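You operate a simulated robot arm through the tools that you are given. There is no shell and no other tool.

You run a simulated robot arm. Do the job below in one go: nothing can be reset, and whatever is moved stays where it is left.

TASK
Push the three hoses on the fittings of their colours, then open the yellow valve.

The check looks at the end state, three seconds after you hand in, the way a careful person would. Anything else that was tipped, shoved, dropped, spilled or broken makes it a failure.

THE ROBOT
A 6-joint arm with a two-finger parallel gripper, fixed in place. Base frame: the origin is at the foot of the arm, x ahead of it, y to its left, z up. Units: mm, degrees, N and s.
Its first joint turns from -166.0 to 166.0 degrees. Payload 3.91 kg.
The tool frame sits at the grasp point between the pads (the TCP): z along the fingers, y along the line on which they close. The tips reach 30 mm beyond it. Largest opening 110 mm; finger width 20, thickness 10; the body of the gripper, 48 by 112 mm, starts 55 mm behind the TCP.
Orientation is told as [roll, pitch, yaw] about the base's x, y, z axes, in that order, counted from this pose: with the fingers straight down and closing along the base's y, the tool's x points along the base's -x, its y along +y and its z along -z.

THE INTERFACE
- The arm moves only by the tool play_rows. Its argument "steps" is a list of rows, each an object (a shift or turn left out is 0, a gripper value left out holds the last) with "delta_pos": the shift along the base's x, y, z in mm, a list of three; "turn": the turn, a rotation vector about the base's x, y, z in degrees, a list of three. In form: [{"delta_pos": [tx, ty, tz], "turn": [rx, ry, rz]}, ...]. A call has 1 to 20 rows; each row shifts and turns the commanded pose from where the row before left it. "fingers" is the opening, from 0 (shut) to 1 (fully open), set as the call begins (left out, the last holds). A row lasts 0.2 s, in which the tool goes at most 50 mm and 8.6 degrees; a call with a longer step from one row to the next is refused whole, and so is a gripper value outside its range. A pose out of reach is approached as far as the arm can. The call stops where the force on the tool passes 40 N (or 10 N more than at its start, if that is more) or the arm is blocked; 0.2 s more then pass. The fingers move at their own pace (about 153 mm/s each) and stop on an object; they squeeze with about 35 N. The grip force told is the motor's: it shows also when the fingers shut on nothing. Time passes only in rows, and 0.2 s behind the last, so rows that do not move let the fingers close. It gives the time, the measured TCP pose, the force on the tool (base axes), the opening and the grip force at its end, in the units of the frame above (readings bear some noise), with the torque about the TCP (base axes, N m) and any sound that the robot's microphone picked up.
- Cameras (640 x 400 px; columns grow to the right, rows downward): "scene" is fixed at [220.8, 509.5, 1699.5]; the picture's right is [-0.37, -0.93, 0.00], its down [-0.71, 0.28, -0.64] and it looks along [0.60, -0.24, -0.77] (base axes); focal length 332 px, centre (320, 200). "wrist" rides on the gripper at [72, 17, -103] in the tool frame; the picture's right is [-0.23, 0.97, 0.00], its down [-0.76, -0.18, -0.62] and it looks along [-0.61, -0.14, 0.78] (tool axes); focal length 222 px, centre (320, 200).
- capture(camera): a new picture of that camera. No time passes.
- pixel_to_xyz(camera, pixels): for up to 12 pixels [column, row] of the newest picture of that camera ("zoom" is the newest enlarged one), the place [x, y, z] in the base frame of the surface seen there, good to about 2 mm, but the place of the scene camera against the robot may be out by one fixed shift of up to 12 mm in any direction. No time passes.
- enlarge(camera, box): a new picture of the part [left, top, right, bottom] of that camera's present view, enlarged. No time passes.
- finish_job(): hands the job in; it is judged then, once.

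Leave the gripper open and the arm clear of the work at the hand-in unless told otherwise.

The tools are called after "Request:" as a command line: name --argument value ..., lists and objects as JSON in quotes. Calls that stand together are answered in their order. play_rows: Moves the arm, as the interface text tells. Its arguments: {"type":"object","properties":{"steps":{"type":"array","items":{"type":"object","properties":{"delta_pos":{"type":"array","items":{"type":"number"}},"turn":{"type":"array","items":{"type":"number"}}}}},"fingers":{"type":"number"}},"required":["steps"]} The other tools are called the same way: capture (camera) takes a picture; pixel_to_xyz (camera, pixels) gives the place of the surface under pixels of a picture; enlarge (camera, box) takes an enlarged picture of a part of a camera's view; finish_job () hands the job in.

At the start:

```text
clock: 0.0
tcp_pos: [610.8, -12.6, 1267.3]
ee_rot: [0.0, -0.1, 0.0]
ft_force: [-0.7, 0.0, -0.2]
ft_torque: [-0.01, -0.01, -0.03]
gripper_width: 110.2
gripper_force: 0.1
```

scene: 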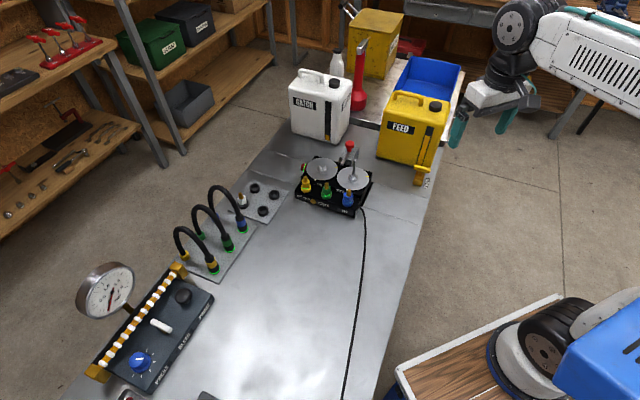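
wrist: 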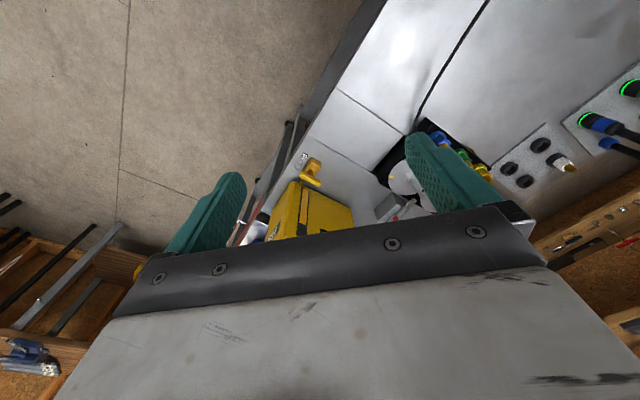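

I see a bench with a pump unit (three coloured fittings), three hoses on a panel near pixel (215,235), and a yellow jug with a yellow valve/tap. I'll take closer pictures first.

Request:
enlarge --camera "scene" --box '[160, 130, 400, 280]'

Request:
enlarge --camera "scene" --box '[270, 60, 470, 210]'

Request:
enlarge --camera "scene" --box '[60, 230, 260, 400]'

```text
2.67 times, centred on (280, 205) of scene
```

zoom: 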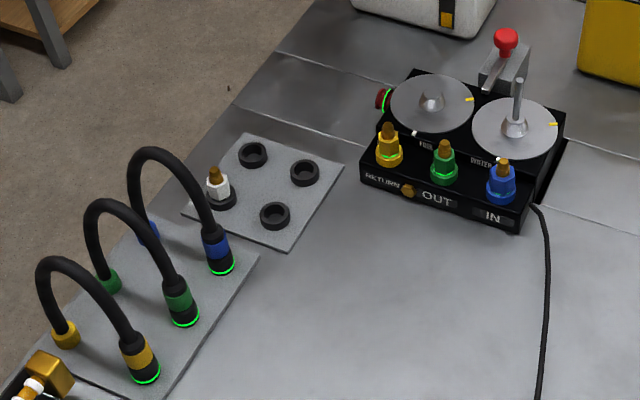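

```text
2.67 times, centred on (370, 135) of scene
```

zoom: 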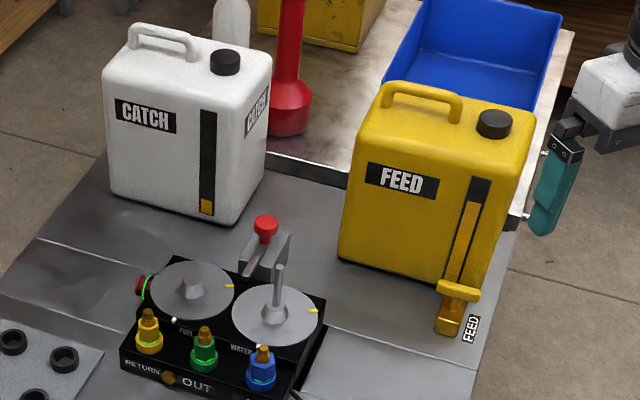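

```text
2.35 times, centred on (160, 315) of scene
```

zoom: 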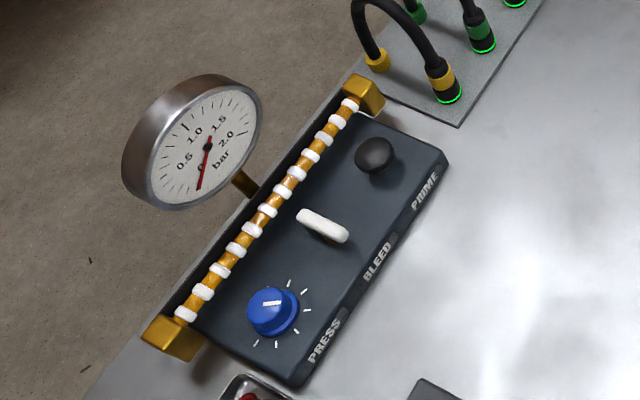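

Next I'll measure places of the hose ends, fittings, and the tap in the first zoom area.

Request:
enlarge --camera "scene" --box '[160, 170, 280, 290]'

Request:
pixel_to_xyz --camera "scene" --pixels '[[212, 264], [227, 242], [241, 224], [212, 272], [305, 182], [326, 188], [348, 197], [184, 256], [200, 236], [215, 216], [250, 250], [420, 176]]'

```text
3.33 times, centred on (220, 230) of scene
```

zoom: 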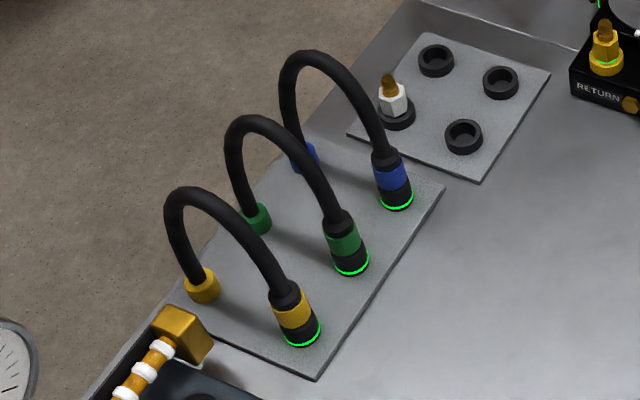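

```text
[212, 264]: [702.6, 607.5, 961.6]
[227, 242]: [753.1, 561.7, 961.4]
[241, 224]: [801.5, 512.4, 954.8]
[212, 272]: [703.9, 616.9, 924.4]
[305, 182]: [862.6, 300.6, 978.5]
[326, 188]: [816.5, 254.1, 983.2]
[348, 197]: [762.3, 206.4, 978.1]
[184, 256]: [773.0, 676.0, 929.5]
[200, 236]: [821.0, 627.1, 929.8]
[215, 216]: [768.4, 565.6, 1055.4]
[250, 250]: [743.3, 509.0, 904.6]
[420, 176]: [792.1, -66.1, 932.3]
```

The table is near z=905, hose ends at about (703,608), (753,562), (801,512), fittings at about (862,300), (816,254), (762,206). I'll swing the arm, staying high, so the wrist camera looks at the fittings.

Request:
play_rows --steps '[{"delta_pos": [-6, 40, 0]}, {"delta_pos": [-6, 40, 0]}, {"delta_pos": [-6, 40, 0]}, {"delta_pos": [-6, 40, 0]}, {"delta_pos": [-6, 40, 0]}, {"delta_pos": [-6, 40, 0]}, {"delta_pos": [-6, 40, 0]}, {"delta_pos": [-6, 30, 0]}]' --fingers 1

Request:
capture --camera "wrist"

Request:
capture --camera "scene"

```text
clock: 1.8
tcp_pos: [563.9, 298.3, 1268.6]
ee_rot: [-0.1, 0.0, 0.0]
ft_force: [0.2, -0.5, 0.5]
ft_torque: [0.01, -0.02, 0.03]
gripper_width: 110.0
gripper_force: 0.0
```

```text
taken
```

wrist: 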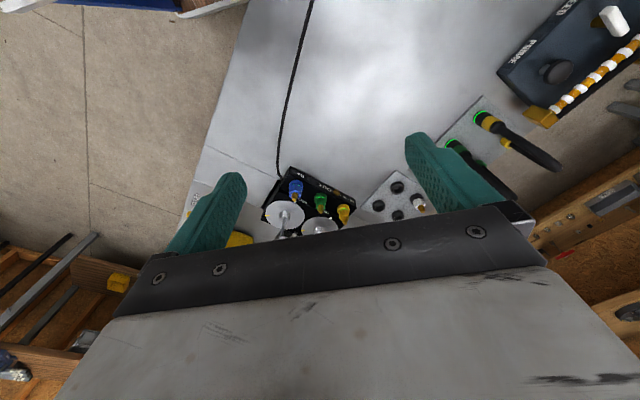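

```text
taken
```

scene: 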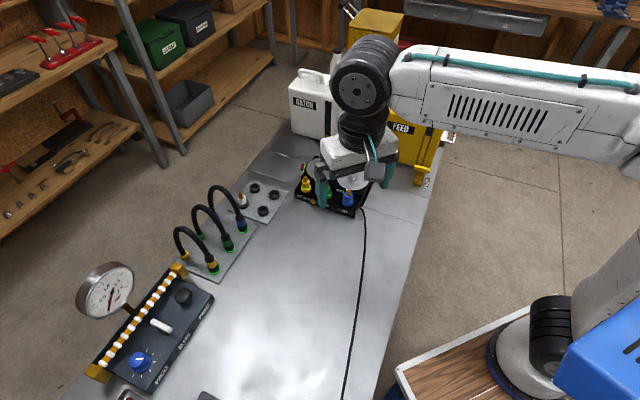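

The wrist view shows the pump block around (310,205). I'll enlarge there and around the hoses.

Request:
enlarge --camera "wrist" --box '[240, 150, 440, 250]'

Request:
pixel_to_xyz --camera "zoom" --pixels '[[175, 110], [258, 165], [335, 195]]'

Request:
enlarge --camera "wrist" --box '[430, 80, 590, 200]'

```text
3.20 times, centred on (340, 200) of wrist
```

zoom: 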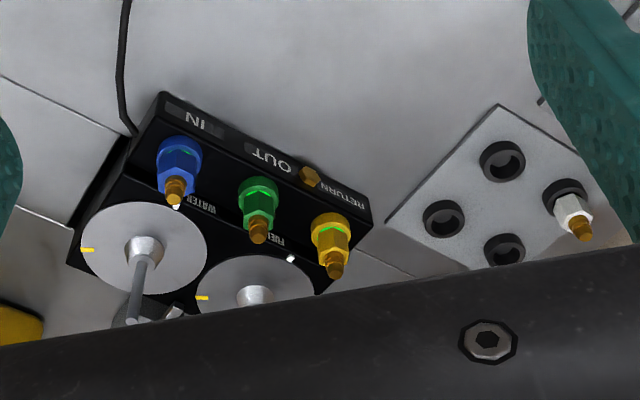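

```text
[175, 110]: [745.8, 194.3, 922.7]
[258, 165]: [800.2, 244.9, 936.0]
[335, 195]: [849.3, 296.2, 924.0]
```

```text
3.33 times, centred on (510, 140) of wrist
```

zoom: 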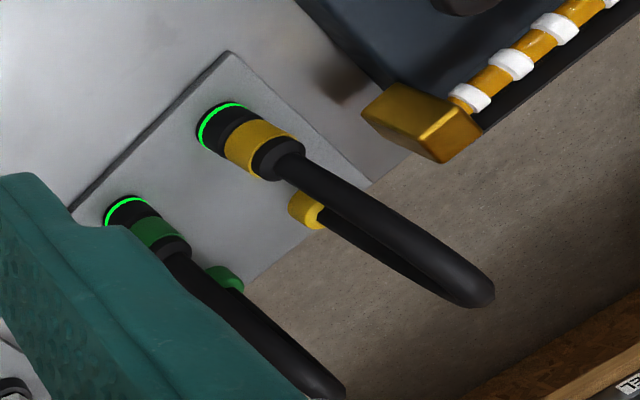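

I'll measure the fittings more carefully from the wrist picture: tips at zoom-equivalent wrist pixels around (295,209), (321,225), (344,234)... I'll re-enlarge that part and read points.

Request:
enlarge --camera "wrist" --box '[275, 180, 365, 245]'

```text
6.15 times, centred on (320, 212) of wrist
```

zoom: 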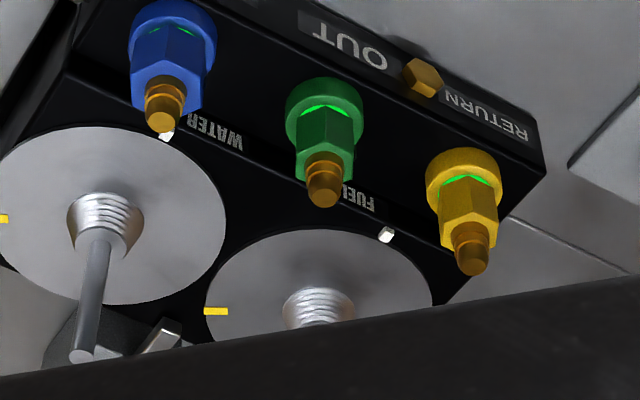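

Request:
pixel_to_xyz --camera "zoom" --pixels '[[163, 122], [322, 198], [470, 264], [168, 75], [330, 150], [470, 215], [175, 12], [325, 88], [462, 160], [260, 150], [400, 200], [520, 190]]'

```text
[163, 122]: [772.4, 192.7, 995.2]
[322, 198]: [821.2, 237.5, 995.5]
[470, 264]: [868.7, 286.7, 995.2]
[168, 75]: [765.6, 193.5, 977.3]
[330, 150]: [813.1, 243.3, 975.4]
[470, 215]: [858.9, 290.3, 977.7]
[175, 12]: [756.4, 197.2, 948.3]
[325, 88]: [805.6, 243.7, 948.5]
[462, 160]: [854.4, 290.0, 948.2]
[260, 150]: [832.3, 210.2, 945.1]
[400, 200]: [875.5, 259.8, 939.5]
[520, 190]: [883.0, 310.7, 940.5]
```

Fitting tips read: blue (772,193,995), green (821,238,995), yellow (869,287,995). Now I'll measure the surrounding items on the block and beyond (dials, pin, lever with red knob) from the scene zoom and the wrist view.

Request:
enlarge --camera "scene" --box '[280, 120, 450, 220]'

Request:
enlarge --camera "wrist" --box '[180, 170, 300, 260]'

```text
3.76 times, centred on (365, 170) of scene
```

zoom: 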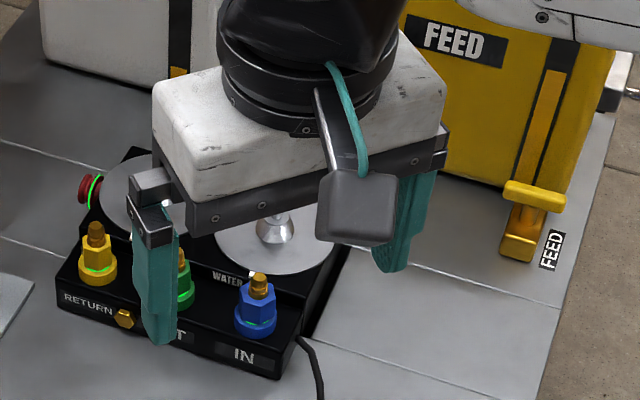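

```text
4.44 times, centred on (240, 215) of wrist
```

zoom: 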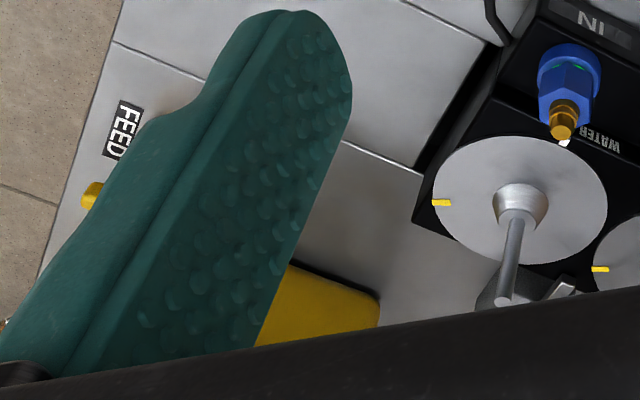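

I'll read the positions of the dial, its pin, and lever in this zoom.

Request:
pixel_to_xyz --camera "zoom" --pixels '[[503, 302], [520, 200], [470, 170], [600, 200], [563, 290], [425, 225], [561, 132], [400, 180], [122, 130], [90, 195], [340, 310]]'

```text
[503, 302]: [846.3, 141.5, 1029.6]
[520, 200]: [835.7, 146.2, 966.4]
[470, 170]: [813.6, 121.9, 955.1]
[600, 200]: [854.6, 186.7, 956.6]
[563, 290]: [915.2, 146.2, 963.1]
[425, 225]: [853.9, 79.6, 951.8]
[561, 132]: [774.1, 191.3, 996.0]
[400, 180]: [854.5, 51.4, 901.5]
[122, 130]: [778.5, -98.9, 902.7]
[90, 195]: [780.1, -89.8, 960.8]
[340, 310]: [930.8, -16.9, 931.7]
```

Pin on the dial tops out at z≈1030, at (846,141), well aside of the fittings. Now I'll turn the tool 45° and move so that the wrist camera looks at the hose ends.

Request:
play_rows --steps '[{"delta_pos": [-3, 16, -2], "turn": [0, 0, 5.625]}, {"delta_pos": [-3, 16, -2], "turn": [0, 0, 5.625]}, {"delta_pos": [-3, 16, -2], "turn": [0, 0, 5.625]}, {"delta_pos": [-3, 16, -2], "turn": [0, 0, 5.625]}, {"delta_pos": [-3, 16, -2], "turn": [0, 0, 5.625]}, {"delta_pos": [-3, 16, -2], "turn": [0, 0, 5.625]}, {"delta_pos": [-3, 16, -2], "turn": [0, 0, 5.625]}, {"delta_pos": [-3, 16, -2], "turn": [0, 0, 5.625]}]'

Request:
capture --camera "wrist"

```text
clock: 3.6
tcp_pos: [541.0, 425.8, 1252.2]
ee_rot: [0.0, 0.0, 44.9]
ft_force: [0.9, -1.2, 0.4]
ft_torque: [0.03, -0.01, -0.04]
gripper_width: 110.1
gripper_force: 0.1
```

```text
taken
```

wrist: 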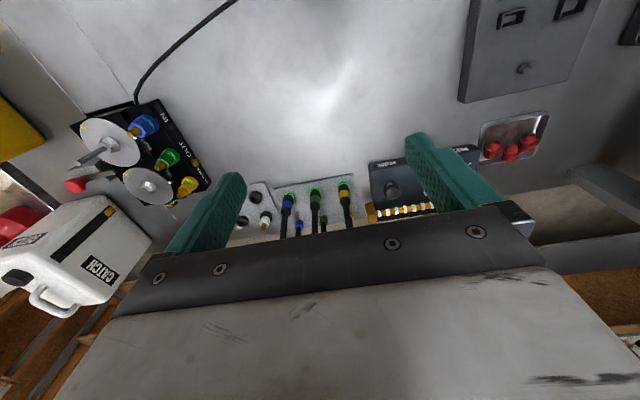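

The hose ends are at about (287,200), (315,195), (344,190). I'll enlarge them and read positions.

Request:
enlarge --camera "wrist" --box '[265, 170, 385, 245]'

```text
5.33 times, centred on (325, 208) of wrist
```

zoom: 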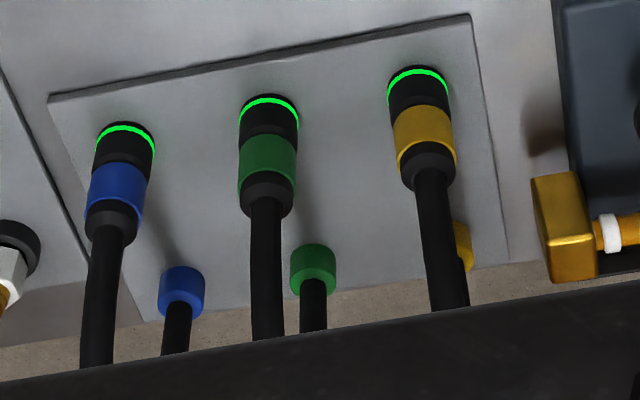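

Request:
pixel_to_xyz --camera "zoom" --pixels '[[125, 127], [123, 155], [118, 185], [112, 225], [268, 100], [269, 130], [266, 160], [265, 195], [418, 72], [421, 102], [424, 133], [428, 168]]'

Request:
pixel_to_xyz --camera "zoom" --pixels '[[60, 97], [470, 20], [300, 60], [90, 185], [145, 190], [240, 165], [296, 165], [397, 135], [455, 138], [268, 260], [262, 320], [440, 250]]'

```text
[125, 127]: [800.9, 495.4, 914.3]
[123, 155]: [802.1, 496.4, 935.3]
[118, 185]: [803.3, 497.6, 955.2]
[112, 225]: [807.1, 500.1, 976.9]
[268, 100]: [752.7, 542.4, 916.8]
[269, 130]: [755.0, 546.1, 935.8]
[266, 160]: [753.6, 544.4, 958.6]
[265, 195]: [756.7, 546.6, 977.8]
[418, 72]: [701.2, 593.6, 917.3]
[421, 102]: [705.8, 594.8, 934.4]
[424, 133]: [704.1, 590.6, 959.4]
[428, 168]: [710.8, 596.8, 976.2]
```

```text
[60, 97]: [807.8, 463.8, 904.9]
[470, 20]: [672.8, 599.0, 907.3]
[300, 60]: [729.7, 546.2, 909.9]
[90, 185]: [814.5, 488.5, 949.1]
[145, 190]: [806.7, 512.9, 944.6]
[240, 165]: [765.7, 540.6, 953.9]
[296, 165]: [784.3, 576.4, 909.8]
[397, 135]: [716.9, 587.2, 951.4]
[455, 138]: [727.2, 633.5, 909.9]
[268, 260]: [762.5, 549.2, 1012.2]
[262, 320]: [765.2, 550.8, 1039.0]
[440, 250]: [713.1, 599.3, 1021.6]
```

Hose connectors stand vertical, about 24 mm across, z 910–985; centres from the wrist picture are about yellow (713.5,601.7), green (764.5,551), blue (815,501.5). Now I tilt the tool 35° forward (along the hose plane) and move to a standoff before the yellow connector, fingers half open.

Request:
play_rows --steps '[{"delta_pos": [14.9, 15.3, -23.6], "turn": [3.094, -3.094, 0]}, {"delta_pos": [14.9, 15.3, -23.6], "turn": [3.094, -3.094, 0]}, {"delta_pos": [14.9, 15.3, -23.6], "turn": [3.094, -3.094, 0]}, {"delta_pos": [14.9, 15.3, -23.6], "turn": [3.094, -3.094, 0]}, {"delta_pos": [14.9, 15.3, -23.6], "turn": [3.094, -3.094, 0]}, {"delta_pos": [14.9, 15.3, -23.6], "turn": [3.094, -3.094, 0]}, {"delta_pos": [14.9, 15.3, -23.6], "turn": [3.094, -3.094, 0]}, {"delta_pos": [14.9, 15.3, -23.6], "turn": [3.094, -3.094, 0]}]' --fingers 0.5

Request:
capture --camera "wrist"

Request:
capture --camera "scene"

```text
clock: 5.4
tcp_pos: [657.7, 548.0, 1064.3]
ee_rot: [0.1, -35.2, 44.9]
ft_force: [0.4, 0.0, -0.4]
ft_torque: [0.01, 0.01, -0.04]
gripper_width: 55.1
gripper_force: 0.1
```

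```text
taken
```

wrist: 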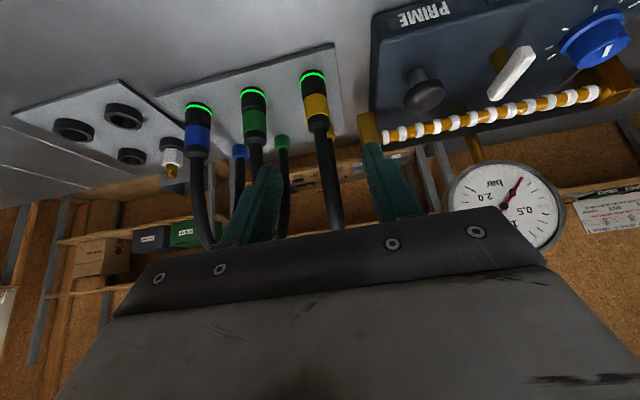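

```text
taken
```

scene: 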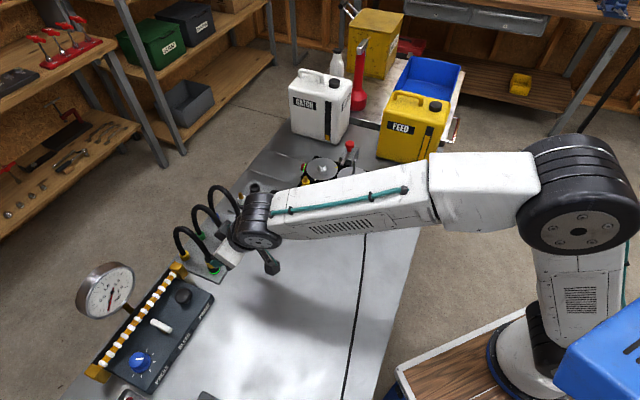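

The yellow connector sits at (316,95) between the fingers in the wrist view. I'll enlarge and measure it more closely.

Request:
enlarge --camera "wrist" --box '[260, 50, 380, 150]'

```text
4.00 times, centred on (320, 100) of wrist
```

zoom: 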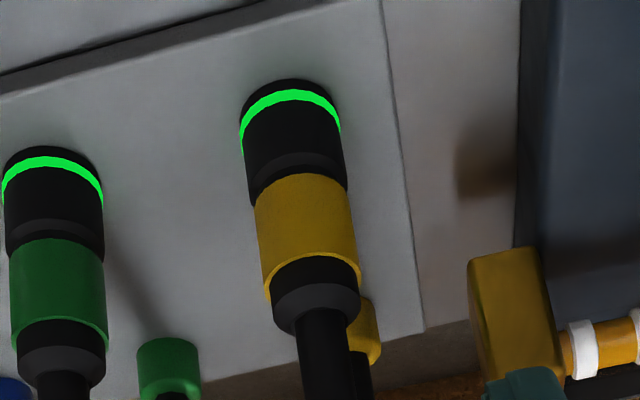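

Request:
pixel_to_xyz --camera "zoom" --pixels '[[290, 97], [292, 140], [298, 185], [304, 220], [310, 255], [318, 300], [262, 225], [352, 222], [55, 200], [60, 280], [243, 145], [345, 150]]'

```text
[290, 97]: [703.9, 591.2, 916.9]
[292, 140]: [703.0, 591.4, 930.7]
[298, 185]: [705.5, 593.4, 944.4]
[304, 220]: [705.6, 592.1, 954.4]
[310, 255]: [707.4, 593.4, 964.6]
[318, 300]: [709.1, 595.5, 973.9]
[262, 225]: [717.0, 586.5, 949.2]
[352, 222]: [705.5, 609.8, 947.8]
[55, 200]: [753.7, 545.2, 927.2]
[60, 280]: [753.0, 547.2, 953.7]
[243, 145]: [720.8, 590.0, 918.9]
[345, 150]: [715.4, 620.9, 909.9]
```

Yellow connector axis is about (714,600), radius 13. I'll move down along the tool axis to put the connector between the pads at z≈955.

Request:
play_rows --steps '[{"delta_pos": [10.8, 8.9, -19.9]}, {"delta_pos": [10.3, 9.4, -19.9]}, {"delta_pos": [10.3, 9.4, -19.9]}, {"delta_pos": [10.2, 9.6, -19.9]}, {"delta_pos": [10, 9.6, -19.9]}, {"delta_pos": [0, 0, 0]}]'

Request:
capture --camera "wrist"

Request:
enlarge --camera "scene" --box '[150, 160, 310, 290]'

```text
clock: 6.8
tcp_pos: [709.5, 593.4, 962.9]
ee_rot: [0.0, -35.0, 45.0]
ft_force: [0.0, -0.4, 0.5]
ft_torque: [-0.03, -0.02, 0.0]
gripper_width: 55.0
gripper_force: 0.0
```

```text
taken
```

wrist: 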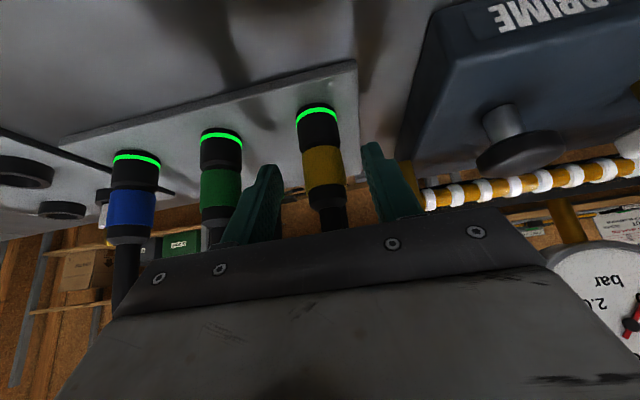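

```text
3.08 times, centred on (230, 225) of scene
```

zoom: 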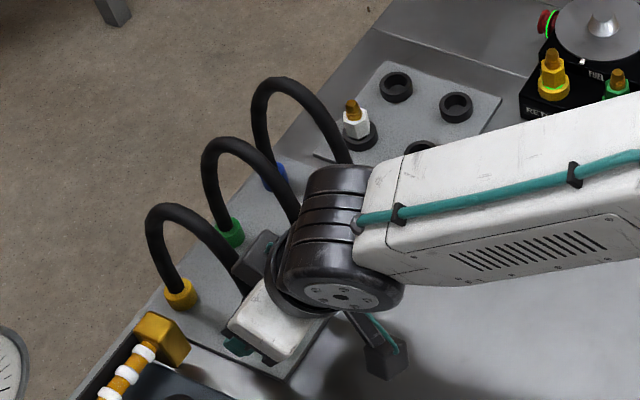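

The connector at (322,165) is between the pads. I close the fingers on it.

Request:
play_rows --steps '[{"delta_pos": [0, 0, 0]}, {"delta_pos": [0, 0, 0]}, {"delta_pos": [0, 0, 0]}]' --fingers 0

Request:
capture --camera "wrist"

```text
clock: 7.6
tcp_pos: [708.6, 594.8, 964.4]
ee_rot: [0.1, -35.0, 45.0]
ft_force: [-14.5, 17.8, -1.3]
ft_torque: [0.76, 0.7, 0.24]
gripper_width: 23.9
gripper_force: 34.7
```

```text
taken
```

wrist: 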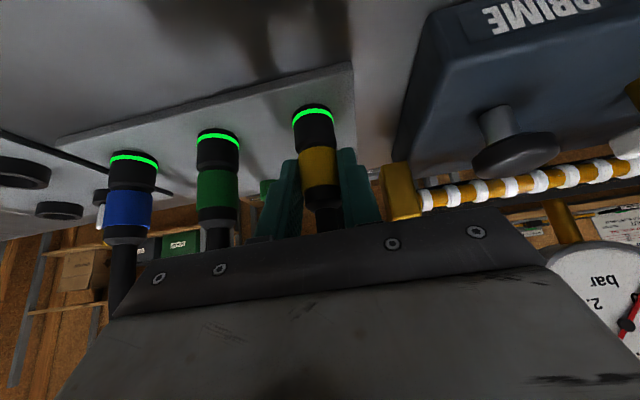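

Gripped at 23.9 mm. There is a 23 N side force along (-0.7,+0.7), so the tool is slightly off-centre; I shift 1.5 mm that way to relieve it.

Request:
play_rows --steps '[{"delta_pos": [-0.5, 0.5, 0]}, {"delta_pos": [-0.5, 0.5, 0]}]'

```text
clock: 8.2
tcp_pos: [709.0, 595.1, 962.0]
ee_rot: [0.0, -34.9, 45.0]
ft_force: [-19.0, 6.0, 4.4]
ft_torque: [0.26, 0.83, 0.23]
gripper_width: 23.7
gripper_force: 35.4
```

The side force fell to about 18 N. I shift a little further the same way.

Request:
play_rows --steps '[{"delta_pos": [-0.7, 0.7, 0]}, {"delta_pos": [-0.7, 0.7, 0]}, {"delta_pos": [0, 0, 0]}]'

```text
clock: 9.0
tcp_pos: [708.9, 595.8, 962.9]
ee_rot: [-0.1, -34.9, 44.9]
ft_force: [-9.5, -16.8, 8.8]
ft_torque: [-0.51, 0.19, -0.06]
gripper_width: 23.9
gripper_force: 35.0
```

Side force is now mostly along the approach direction (about -18 N). I back off 1 mm along it and begin lifting slightly.

Request:
play_rows --steps '[{"delta_pos": [-0.5, -0.7, 0.5]}, {"delta_pos": [0, 0, 0]}]'

```text
clock: 9.6
tcp_pos: [708.0, 595.8, 962.1]
ee_rot: [0.1, -34.9, 44.9]
ft_force: [12.2, -20.9, 4.9]
ft_torque: [-0.63, -0.89, -0.19]
gripper_width: 23.7
gripper_force: 34.7
```

The force direction keeps turning with about the same size; I wait without moving to see whether it settles.

Request:
play_rows --steps '[{"delta_pos": [0, 0, 0]}, {"delta_pos": [0, 0, 0]}]'

Request:
capture --camera "wrist"

```text
clock: 10.2
tcp_pos: [707.7, 595.4, 963.5]
ee_rot: [0.1, -35.1, 44.9]
ft_force: [23.7, -24.7, 6.3]
ft_torque: [-0.73, -1.14, -0.24]
gripper_width: 23.9
gripper_force: 35.4
```

```text
taken
```

wrist: 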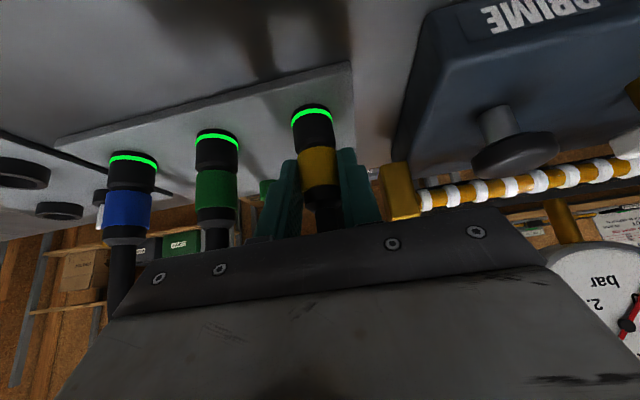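

The force is settling at -34 N across, so I overshot; I go back about 1.7 mm and wait.

Request:
play_rows --steps '[{"delta_pos": [0.6, -0.6, 0]}, {"delta_pos": [0.6, -0.6, 0]}, {"delta_pos": [0, 0, 0]}, {"delta_pos": [0, 0, 0]}, {"delta_pos": [0, 0, 0]}, {"delta_pos": [0, 0, 0]}]'

```text
clock: 11.6
tcp_pos: [707.6, 596.0, 964.3]
ee_rot: [0.1, -35.0, 44.9]
ft_force: [14.6, -16.5, 0.7]
ft_torque: [-0.56, -0.68, -0.12]
gripper_width: 23.9
gripper_force: 34.5
```

Request:
play_rows --steps '[{"delta_pos": [0.5, -0.5, 0]}, {"delta_pos": [0.5, -0.5, 0]}, {"delta_pos": [0, 0, 0]}, {"delta_pos": [0, 0, 0]}, {"delta_pos": [0, 0, 0]}, {"delta_pos": [0, 0, 0]}]'

```text
clock: 13.0
tcp_pos: [708.9, 596.2, 962.3]
ee_rot: [0.0, -34.9, 45.0]
ft_force: [-4.7, -12.9, -3.2]
ft_torque: [-0.42, 0.0, -0.06]
gripper_width: 23.7
gripper_force: 35.3
```

Side forces are now low (~13 N). I lift slowly, 2 mm per row.

Request:
play_rows --steps '[{"delta_pos": [0, 0, 2]}, {"delta_pos": [0, 0, 2]}, {"delta_pos": [0, 0, 2]}, {"delta_pos": [0, 0, 2]}, {"delta_pos": [0, 0, 2]}]'

Request:
capture --camera "wrist"

```text
clock: 14.2
tcp_pos: [708.7, 594.6, 972.8]
ee_rot: [-0.1, -34.9, 44.8]
ft_force: [-0.5, 0.2, -0.8]
ft_torque: [-0.03, 0.01, -0.02]
gripper_width: 23.8
gripper_force: 35.6
```

```text
taken
```

wrist: 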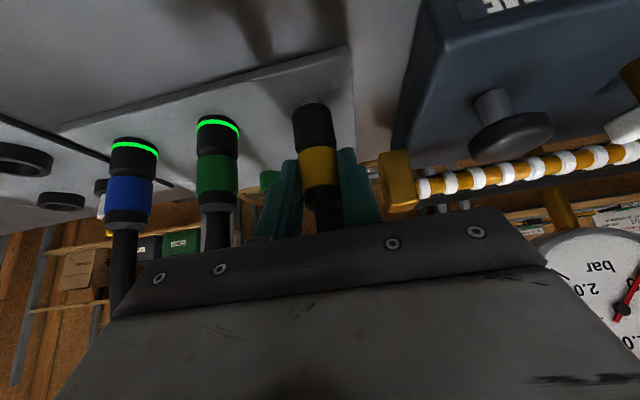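

The connector came free; its green ring went out and the force is zero. I lift on and look at the hose.

Request:
play_rows --steps '[{"delta_pos": [0, 0, 15]}, {"delta_pos": [0, 0, 25]}, {"delta_pos": [0, 0, 30]}, {"delta_pos": [0, 0, 30]}]'

Request:
capture --camera "wrist"

Request:
capture --camera "scene"

```text
clock: 15.2
tcp_pos: [708.7, 592.6, 1073.9]
ee_rot: [-0.1, -34.9, 44.9]
ft_force: [0.9, 0.7, -1.1]
ft_torque: [0.03, 0.0, -0.02]
gripper_width: 23.8
gripper_force: 34.8
```

```text
taken
```

wrist: 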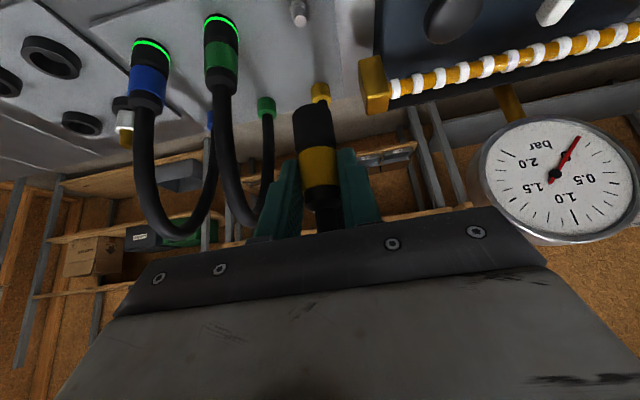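

```text
taken
```

scene: 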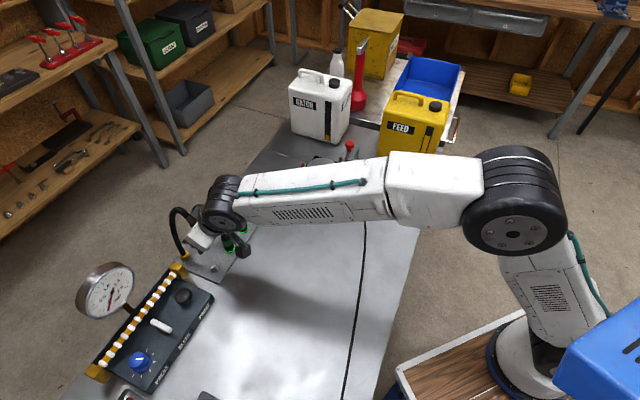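

The hose root stays on the panel and the hose follows with no pull. A peg shows at (298,12) where the connector stood. I lift to clear the other arches, then carry it over to the yellow fitting, staying high.

Request:
play_rows --steps '[{"delta_pos": [0, 0, 38]}, {"delta_pos": [0, 0, 38]}, {"delta_pos": [10, -20, 0]}, {"delta_pos": [16, -32, 0]}, {"delta_pos": [16, -32, 0]}, {"delta_pos": [16, -32, 0]}, {"delta_pos": [16, -32, 0]}, {"delta_pos": [16, -32, 0]}, {"delta_pos": [16, -32, 0]}, {"delta_pos": [16, -32, 0]}, {"delta_pos": [16, -32, 0]}, {"delta_pos": [10, -20, 0]}, {"delta_pos": [7, -15, 0]}]'

Request:
capture --camera "wrist"

Request:
capture --camera "scene"

```text
clock: 18.0
tcp_pos: [863.7, 282.7, 1148.8]
ee_rot: [0.0, -34.8, 45.0]
ft_force: [-0.1, -0.4, -0.3]
ft_torque: [-0.02, 0.0, -0.03]
gripper_width: 23.6
gripper_force: 34.8
```

```text
taken
```

wrist: 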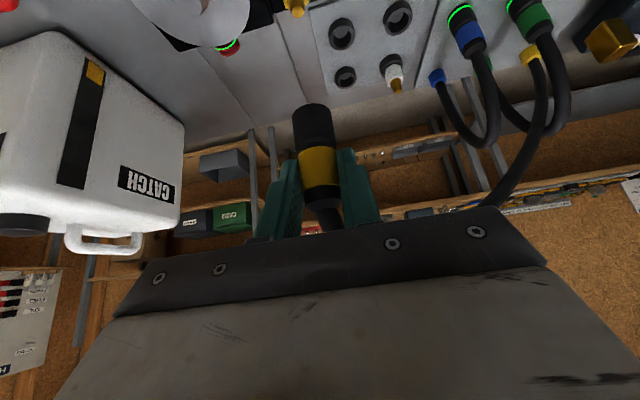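

```text
taken
```

scene: 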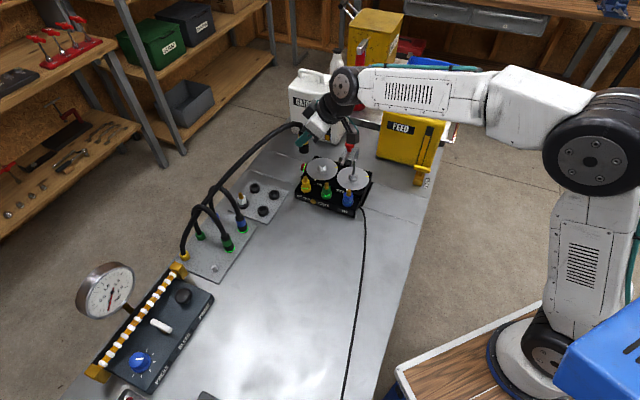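

The hose simply stretches along with no force. The yellow fitting tip shows at the top edge near (300,5). I descend 50 mm to see it under the connector.

Request:
play_rows --steps '[{"delta_pos": [0, 0, -20]}, {"delta_pos": [0, 0, -20]}, {"delta_pos": [0, 0, -15]}, {"delta_pos": [0, 0, 0]}]'

Request:
capture --camera "wrist"

Request:
enlarge --camera "scene" --box '[270, 100, 400, 220]'

```text
clock: 19.0
tcp_pos: [864.2, 284.4, 1093.6]
ee_rot: [0.0, -35.1, 44.8]
ft_force: [-0.3, -0.5, -0.4]
ft_torque: [-0.04, 0.02, -0.02]
gripper_width: 23.8
gripper_force: 35.1
```

```text
taken
```

wrist: 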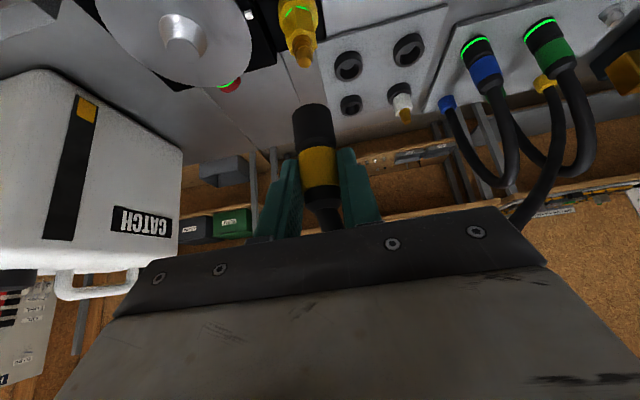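

```text
3.33 times, centred on (335, 160) of scene
```

zoom: 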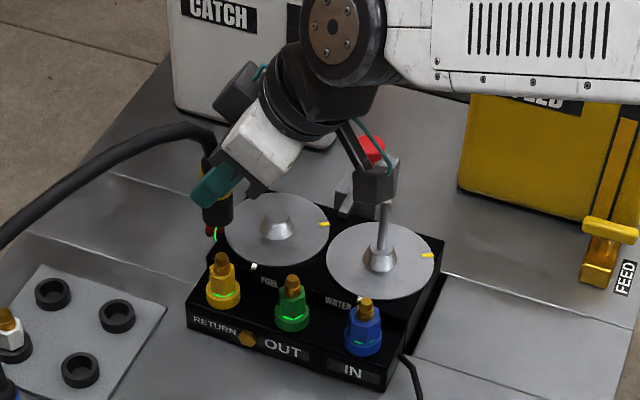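

Now the fitting tip is at about (305,60) below the connector (318,110). I enlarge and measure both.

Request:
enlarge --camera "wrist" --box '[260, 0, 380, 75]'

Request:
pixel_to_xyz --camera "wrist" --pixels '[[312, 110], [308, 120], [320, 150], [318, 170], [303, 62], [300, 40], [298, 10], [295, 112], [329, 112]]'

```text
5.33 times, centred on (320, 38) of wrist
```

zoom: 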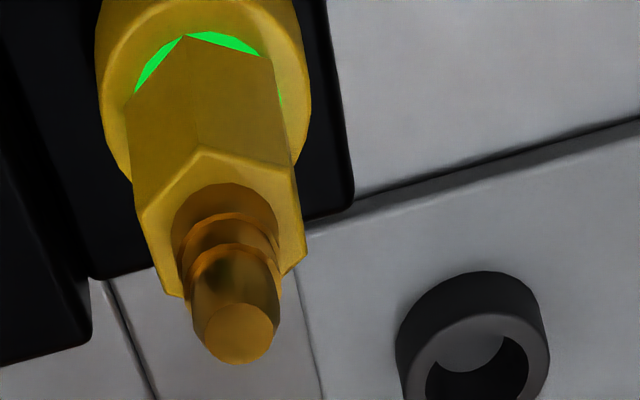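

```text
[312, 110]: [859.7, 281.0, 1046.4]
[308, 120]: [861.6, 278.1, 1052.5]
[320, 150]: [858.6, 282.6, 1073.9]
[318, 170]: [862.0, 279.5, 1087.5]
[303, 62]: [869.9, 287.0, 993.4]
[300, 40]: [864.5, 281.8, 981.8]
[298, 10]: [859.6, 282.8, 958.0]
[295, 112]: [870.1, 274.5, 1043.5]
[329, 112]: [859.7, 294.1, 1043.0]
```

I'll read the tip disc and hex of the fitting in the zoom.

Request:
pixel_to_xyz --camera "zoom" --pixels '[[235, 335], [215, 335], [258, 335], [235, 315], [235, 352], [160, 220], [285, 220], [200, 165], [220, 170], [250, 172]]'

```text
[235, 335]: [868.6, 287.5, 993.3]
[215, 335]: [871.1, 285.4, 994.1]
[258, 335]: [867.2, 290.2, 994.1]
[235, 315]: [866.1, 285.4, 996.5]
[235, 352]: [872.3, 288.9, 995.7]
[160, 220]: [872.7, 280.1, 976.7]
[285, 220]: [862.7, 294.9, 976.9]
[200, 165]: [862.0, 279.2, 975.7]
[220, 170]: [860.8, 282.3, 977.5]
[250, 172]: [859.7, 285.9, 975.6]
```

Fitting tip centre (869,287.7,995); connector axis about (869,289). I shift 1 mm and descend to just above the tip.

Request:
play_rows --steps '[{"delta_pos": [0, -1, -10]}, {"delta_pos": [0, 0, -12]}, {"delta_pos": [0, 0, -12]}, {"delta_pos": [0, 0, -6]}, {"delta_pos": [0, 0, 0]}]'

Request:
enlarge --camera "wrist" --box '[250, 30, 390, 200]'

Request:
enlarge --camera "scene" --box '[280, 120, 380, 210]'

```text
clock: 20.2
tcp_pos: [865.6, 282.9, 1054.9]
ee_rot: [0.1, -34.9, 45.0]
ft_force: [-1.1, -0.3, -1.0]
ft_torque: [0.02, 0.02, -0.04]
gripper_width: 23.9
gripper_force: 35.4
```

```text
2.35 times, centred on (320, 115) of wrist
```

zoom: 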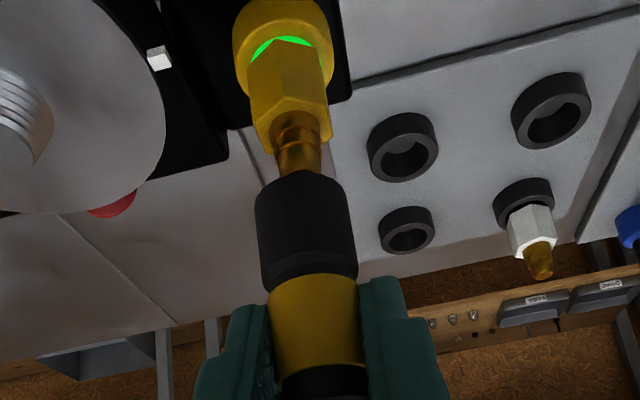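

```text
4.44 times, centred on (330, 165) of scene
```

zoom: 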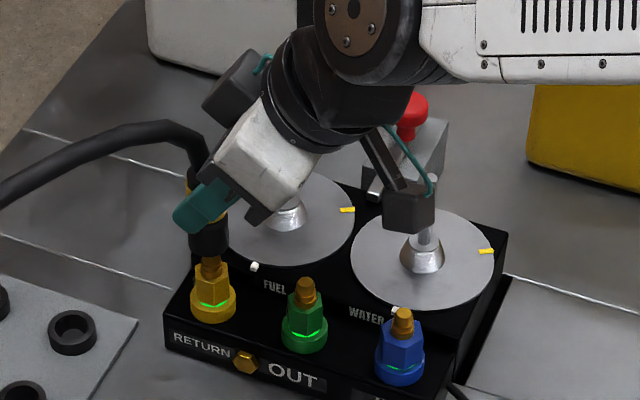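

Both views show the connector straight over the fitting tip. I lower in 2 mm rows and watch the force.

Request:
play_rows --steps '[{"delta_pos": [0, 0, -2]}, {"delta_pos": [0, 0, -2]}, {"delta_pos": [0, 0, -2]}, {"delta_pos": [0, 0, -2]}, {"delta_pos": [0, 0, -2]}, {"delta_pos": [0, 0, -2]}, {"delta_pos": [0, 0, -2]}, {"delta_pos": [0, 0, -2]}, {"delta_pos": [0, 0, -2]}, {"delta_pos": [0, 0, -2]}]'

Request:
enlarge --camera "wrist" --box '[250, 30, 390, 200]'

```text
clock: 22.4
tcp_pos: [864.9, 282.4, 1034.3]
ee_rot: [0.0, -34.9, 44.9]
ft_force: [-1.2, -0.5, 0.4]
ft_torque: [0.02, 0.02, 0.01]
gripper_width: 23.8
gripper_force: 35.3
```

```text
2.35 times, centred on (320, 115) of wrist
```

zoom: 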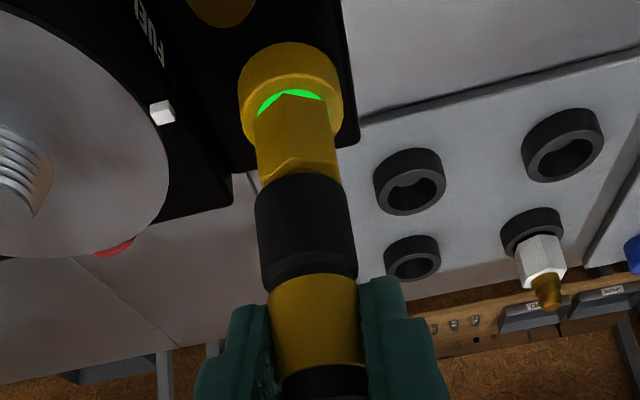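

The connector has slid over the barb with no force and is at the hex. I go on down.

Request:
play_rows --steps '[{"delta_pos": [0, 0, -2]}, {"delta_pos": [0, 0, -2]}, {"delta_pos": [0, 0, -2]}, {"delta_pos": [0, 0, -2]}, {"delta_pos": [0, 0, -2]}, {"delta_pos": [0, 0, -2]}, {"delta_pos": [0, 0, -2]}, {"delta_pos": [0, 0, -2]}]'

Request:
enlarge --camera "wrist" --box '[250, 30, 390, 200]'

```text
clock: 23.6
tcp_pos: [864.4, 283.0, 1029.7]
ee_rot: [-0.1, -35.2, 45.0]
ft_force: [-20.0, -3.7, 14.4]
ft_torque: [-0.08, 1.09, 0.17]
gripper_width: 24.0
gripper_force: 35.1
stopped in row 6: the force on the tool passed its limit at 42 N (the readings are from after the stop); the commanded pose is now the measured one
```

```text
2.35 times, centred on (320, 115) of wrist
```

zoom: 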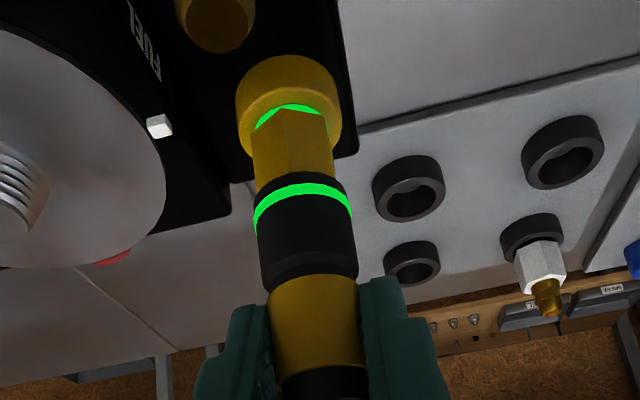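

The ring lit green and the push stopped at 42 N: the hose seems latched on. I look closely at the joint.

Request:
enlarge --camera "wrist" --box '[280, 60, 360, 140]'

Request:
enlarge --camera "scene" --box '[290, 130, 370, 210]'

```text
5.00 times, centred on (320, 100) of wrist
```

zoom: 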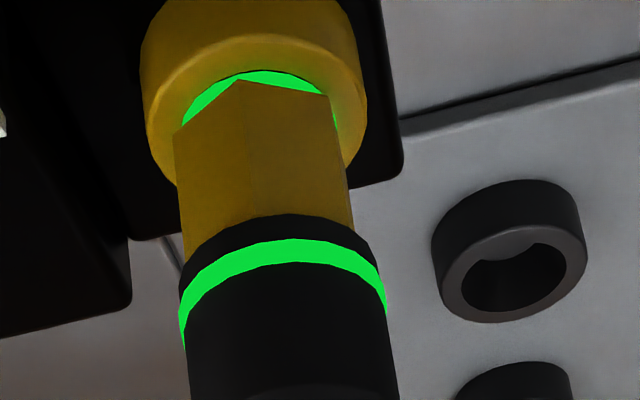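

```text
5.00 times, centred on (330, 170) of scene
```

zoom: 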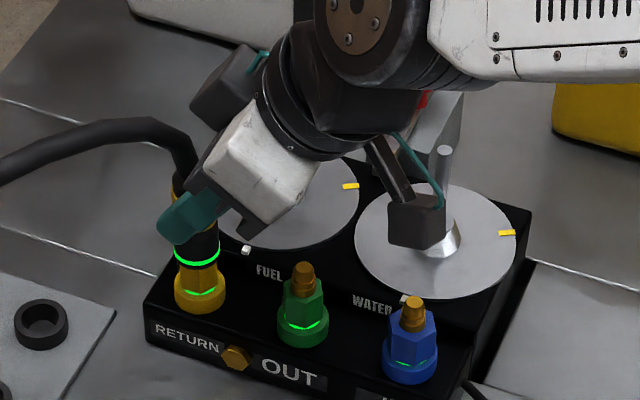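

The joint looks seated with the ring lit. I open the fingers and wait, then retreat along the tool axis.

Request:
play_rows --steps '[{"delta_pos": [0, 0, 0]}, {"delta_pos": [0, 0, 0]}]' --fingers 0.5

Request:
play_rows --steps '[{"delta_pos": [-4, -4, 8.2]}, {"delta_pos": [-8, -8, 16.4]}, {"delta_pos": [-10, -10, 20.5]}, {"delta_pos": [-12, -12, 24.6]}, {"delta_pos": [-12, -12, 24.6]}]'

Request:
capture --camera "wrist"

Request:
capture --camera "scene"

```text
clock: 24.2
tcp_pos: [867.2, 283.2, 1028.4]
ee_rot: [-0.2, -35.4, 45.1]
ft_force: [0.3, 0.4, -0.2]
ft_torque: [-0.01, -0.03, -0.02]
gripper_width: 55.2
gripper_force: 0.0
```

```text
clock: 25.4
tcp_pos: [819.9, 237.6, 1120.9]
ee_rot: [0.0, -35.3, 45.0]
ft_force: [-0.3, 0.0, -0.5]
ft_torque: [0.0, 0.02, -0.02]
gripper_width: 55.0
gripper_force: 0.0
```

```text
taken
```

wrist: 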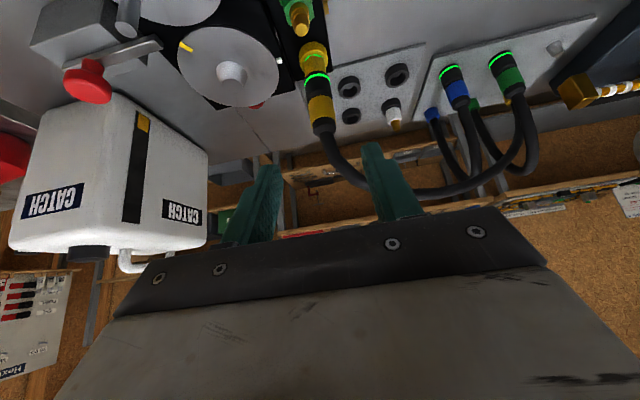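

```text
taken
```

scene: 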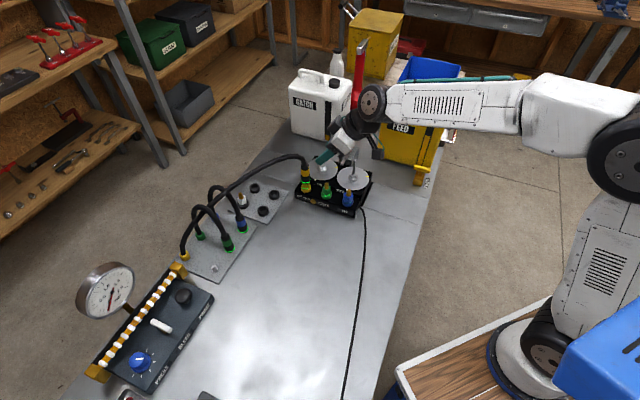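

Yellow stays on, ring lit. Next the green hose: I move to a standoff in front of the green connector (axis about (764.6,550.6)).

Request:
play_rows --steps '[{"delta_pos": [-12.1, 28.8, 0]}, {"delta_pos": [-12.1, 28.8, 0]}, {"delta_pos": [-12.1, 28.8, 0]}, {"delta_pos": [-12.1, 28.8, -5]}, {"delta_pos": [-12.1, 28.8, -9]}, {"delta_pos": [-12.1, 28.8, -11]}, {"delta_pos": [-12.1, 28.8, -11]}, {"delta_pos": [-12.1, 28.8, -11]}, {"delta_pos": [-12.1, 29, -11]}, {"delta_pos": [0, 0, 0]}]'

Request:
enlarge --camera "wrist" --box '[250, 30, 410, 150]'

Request:
capture --camera "wrist"

```text
clock: 27.6
tcp_pos: [711.0, 496.0, 1061.7]
ee_rot: [-0.1, -35.3, 44.9]
ft_force: [-0.5, 0.2, 0.0]
ft_torque: [0.01, -0.01, -0.01]
gripper_width: 54.9
gripper_force: 0.1
```

```text
3.33 times, centred on (330, 90) of wrist
```

zoom: 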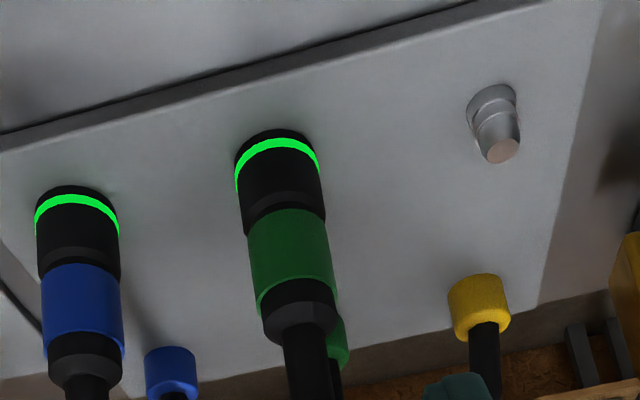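

```text
taken
```

wrist: 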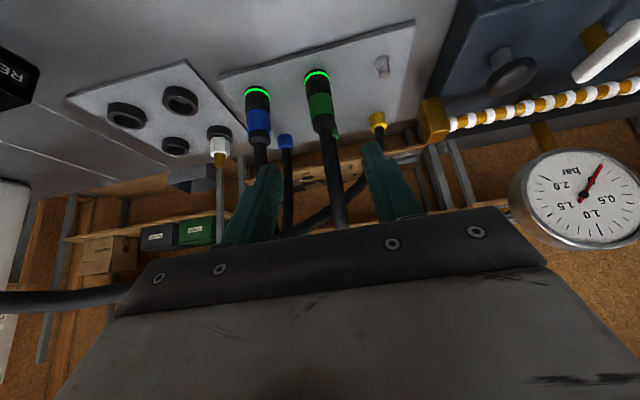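

I measure the green connector and the empty peg in the zoom.

Request:
pixel_to_xyz --camera "zoom" --pixels '[[280, 180], [285, 225], [292, 255], [296, 285], [80, 240], [84, 290], [84, 310], [502, 152], [498, 120], [500, 152], [495, 150], [510, 155]]'

```text
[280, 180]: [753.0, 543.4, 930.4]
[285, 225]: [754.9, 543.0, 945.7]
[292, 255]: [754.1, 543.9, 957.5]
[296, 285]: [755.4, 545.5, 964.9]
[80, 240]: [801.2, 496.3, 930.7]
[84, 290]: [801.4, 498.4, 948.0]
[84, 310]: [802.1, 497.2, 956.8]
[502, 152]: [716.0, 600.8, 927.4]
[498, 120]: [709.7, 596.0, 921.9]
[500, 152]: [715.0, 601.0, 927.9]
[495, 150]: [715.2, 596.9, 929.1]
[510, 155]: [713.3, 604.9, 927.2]
```

Peg (yellow) top reads (715,601), green connector axis about (763.5,551). I take another pose reading with a still row to average noise.

Request:
play_rows --steps '[{"delta_pos": [0, 0, 0]}]'

Request:
play_rows --steps '[{"delta_pos": [0, 0, 0]}]'

Request:
play_rows --steps '[{"delta_pos": [0, 0, 0]}]'

```text
clock: 28.0
tcp_pos: [711.7, 496.6, 1062.6]
ee_rot: [-0.1, -35.2, 45.0]
ft_force: [0.0, 0.0, 0.1]
ft_torque: [-0.01, 0.0, -0.02]
gripper_width: 54.9
gripper_force: 0.0
```

```text
clock: 28.4
tcp_pos: [710.2, 496.8, 1062.1]
ee_rot: [-0.1, -35.3, 45.0]
ft_force: [0.0, 0.6, 0.7]
ft_torque: [0.0, 0.02, -0.01]
gripper_width: 55.0
gripper_force: 0.1
```

```text
clock: 28.8
tcp_pos: [711.8, 495.7, 1063.0]
ee_rot: [-0.2, -35.2, 45.0]
ft_force: [0.3, 0.4, -0.2]
ft_torque: [0.02, 0.0, -0.03]
gripper_width: 55.0
gripper_force: 0.0
```

Average TCP is (711.2,496.3,1062.4). I go down along the tool axis onto the green connector.

Request:
play_rows --steps '[{"delta_pos": [8.7, 10.9, -19.5]}, {"delta_pos": [9.8, 9.8, -19.5]}, {"delta_pos": [9.8, 9.8, -19.5]}, {"delta_pos": [9.8, 9.8, -19.5]}, {"delta_pos": [9.8, 9.8, -19.5]}, {"delta_pos": [0, 0, 0]}]'

Request:
capture --camera "wrist"

```text
clock: 30.2
tcp_pos: [758.7, 546.0, 963.8]
ee_rot: [0.0, -35.3, 44.9]
ft_force: [1.2, 0.0, -0.5]
ft_torque: [0.0, 0.03, 0.01]
gripper_width: 55.1
gripper_force: 0.0
```

```text
taken
```

wrist: 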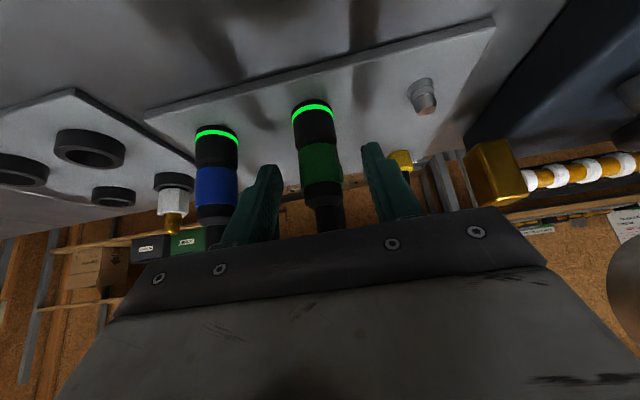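

The green connector (321,160) is between the pads. I close.

Request:
play_rows --steps '[{"delta_pos": [0, 0, 0]}, {"delta_pos": [0, 0, 0]}, {"delta_pos": [0, 0, 0]}, {"delta_pos": [0, 0, 0]}]' --fingers 0

```text
clock: 31.2
tcp_pos: [758.9, 545.9, 964.6]
ee_rot: [0.0, -35.3, 45.0]
ft_force: [-3.7, 3.2, 0.0]
ft_torque: [0.22, 0.15, 0.0]
gripper_width: 23.7
gripper_force: 34.9
```

Gripped nicely with little side force. I lift straight up slowly, then higher.

Request:
play_rows --steps '[{"delta_pos": [0, 0, 2]}, {"delta_pos": [0, 0, 2]}, {"delta_pos": [0, 0, 2]}, {"delta_pos": [0, 0, 2]}, {"delta_pos": [0, 0, 4]}, {"delta_pos": [0, 0, 10]}]'

Request:
capture --camera "wrist"

```text
clock: 32.6
tcp_pos: [758.1, 547.4, 988.5]
ee_rot: [-0.1, -35.3, 45.0]
ft_force: [-0.5, -0.5, -0.5]
ft_torque: [0.0, -0.04, -0.03]
gripper_width: 23.7
gripper_force: 35.5
```

```text
taken
```

wrist: 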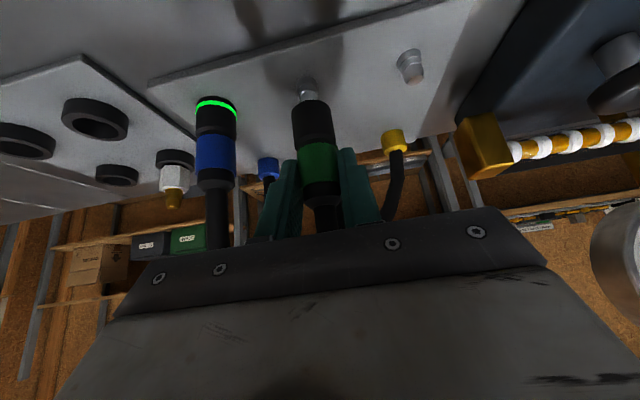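

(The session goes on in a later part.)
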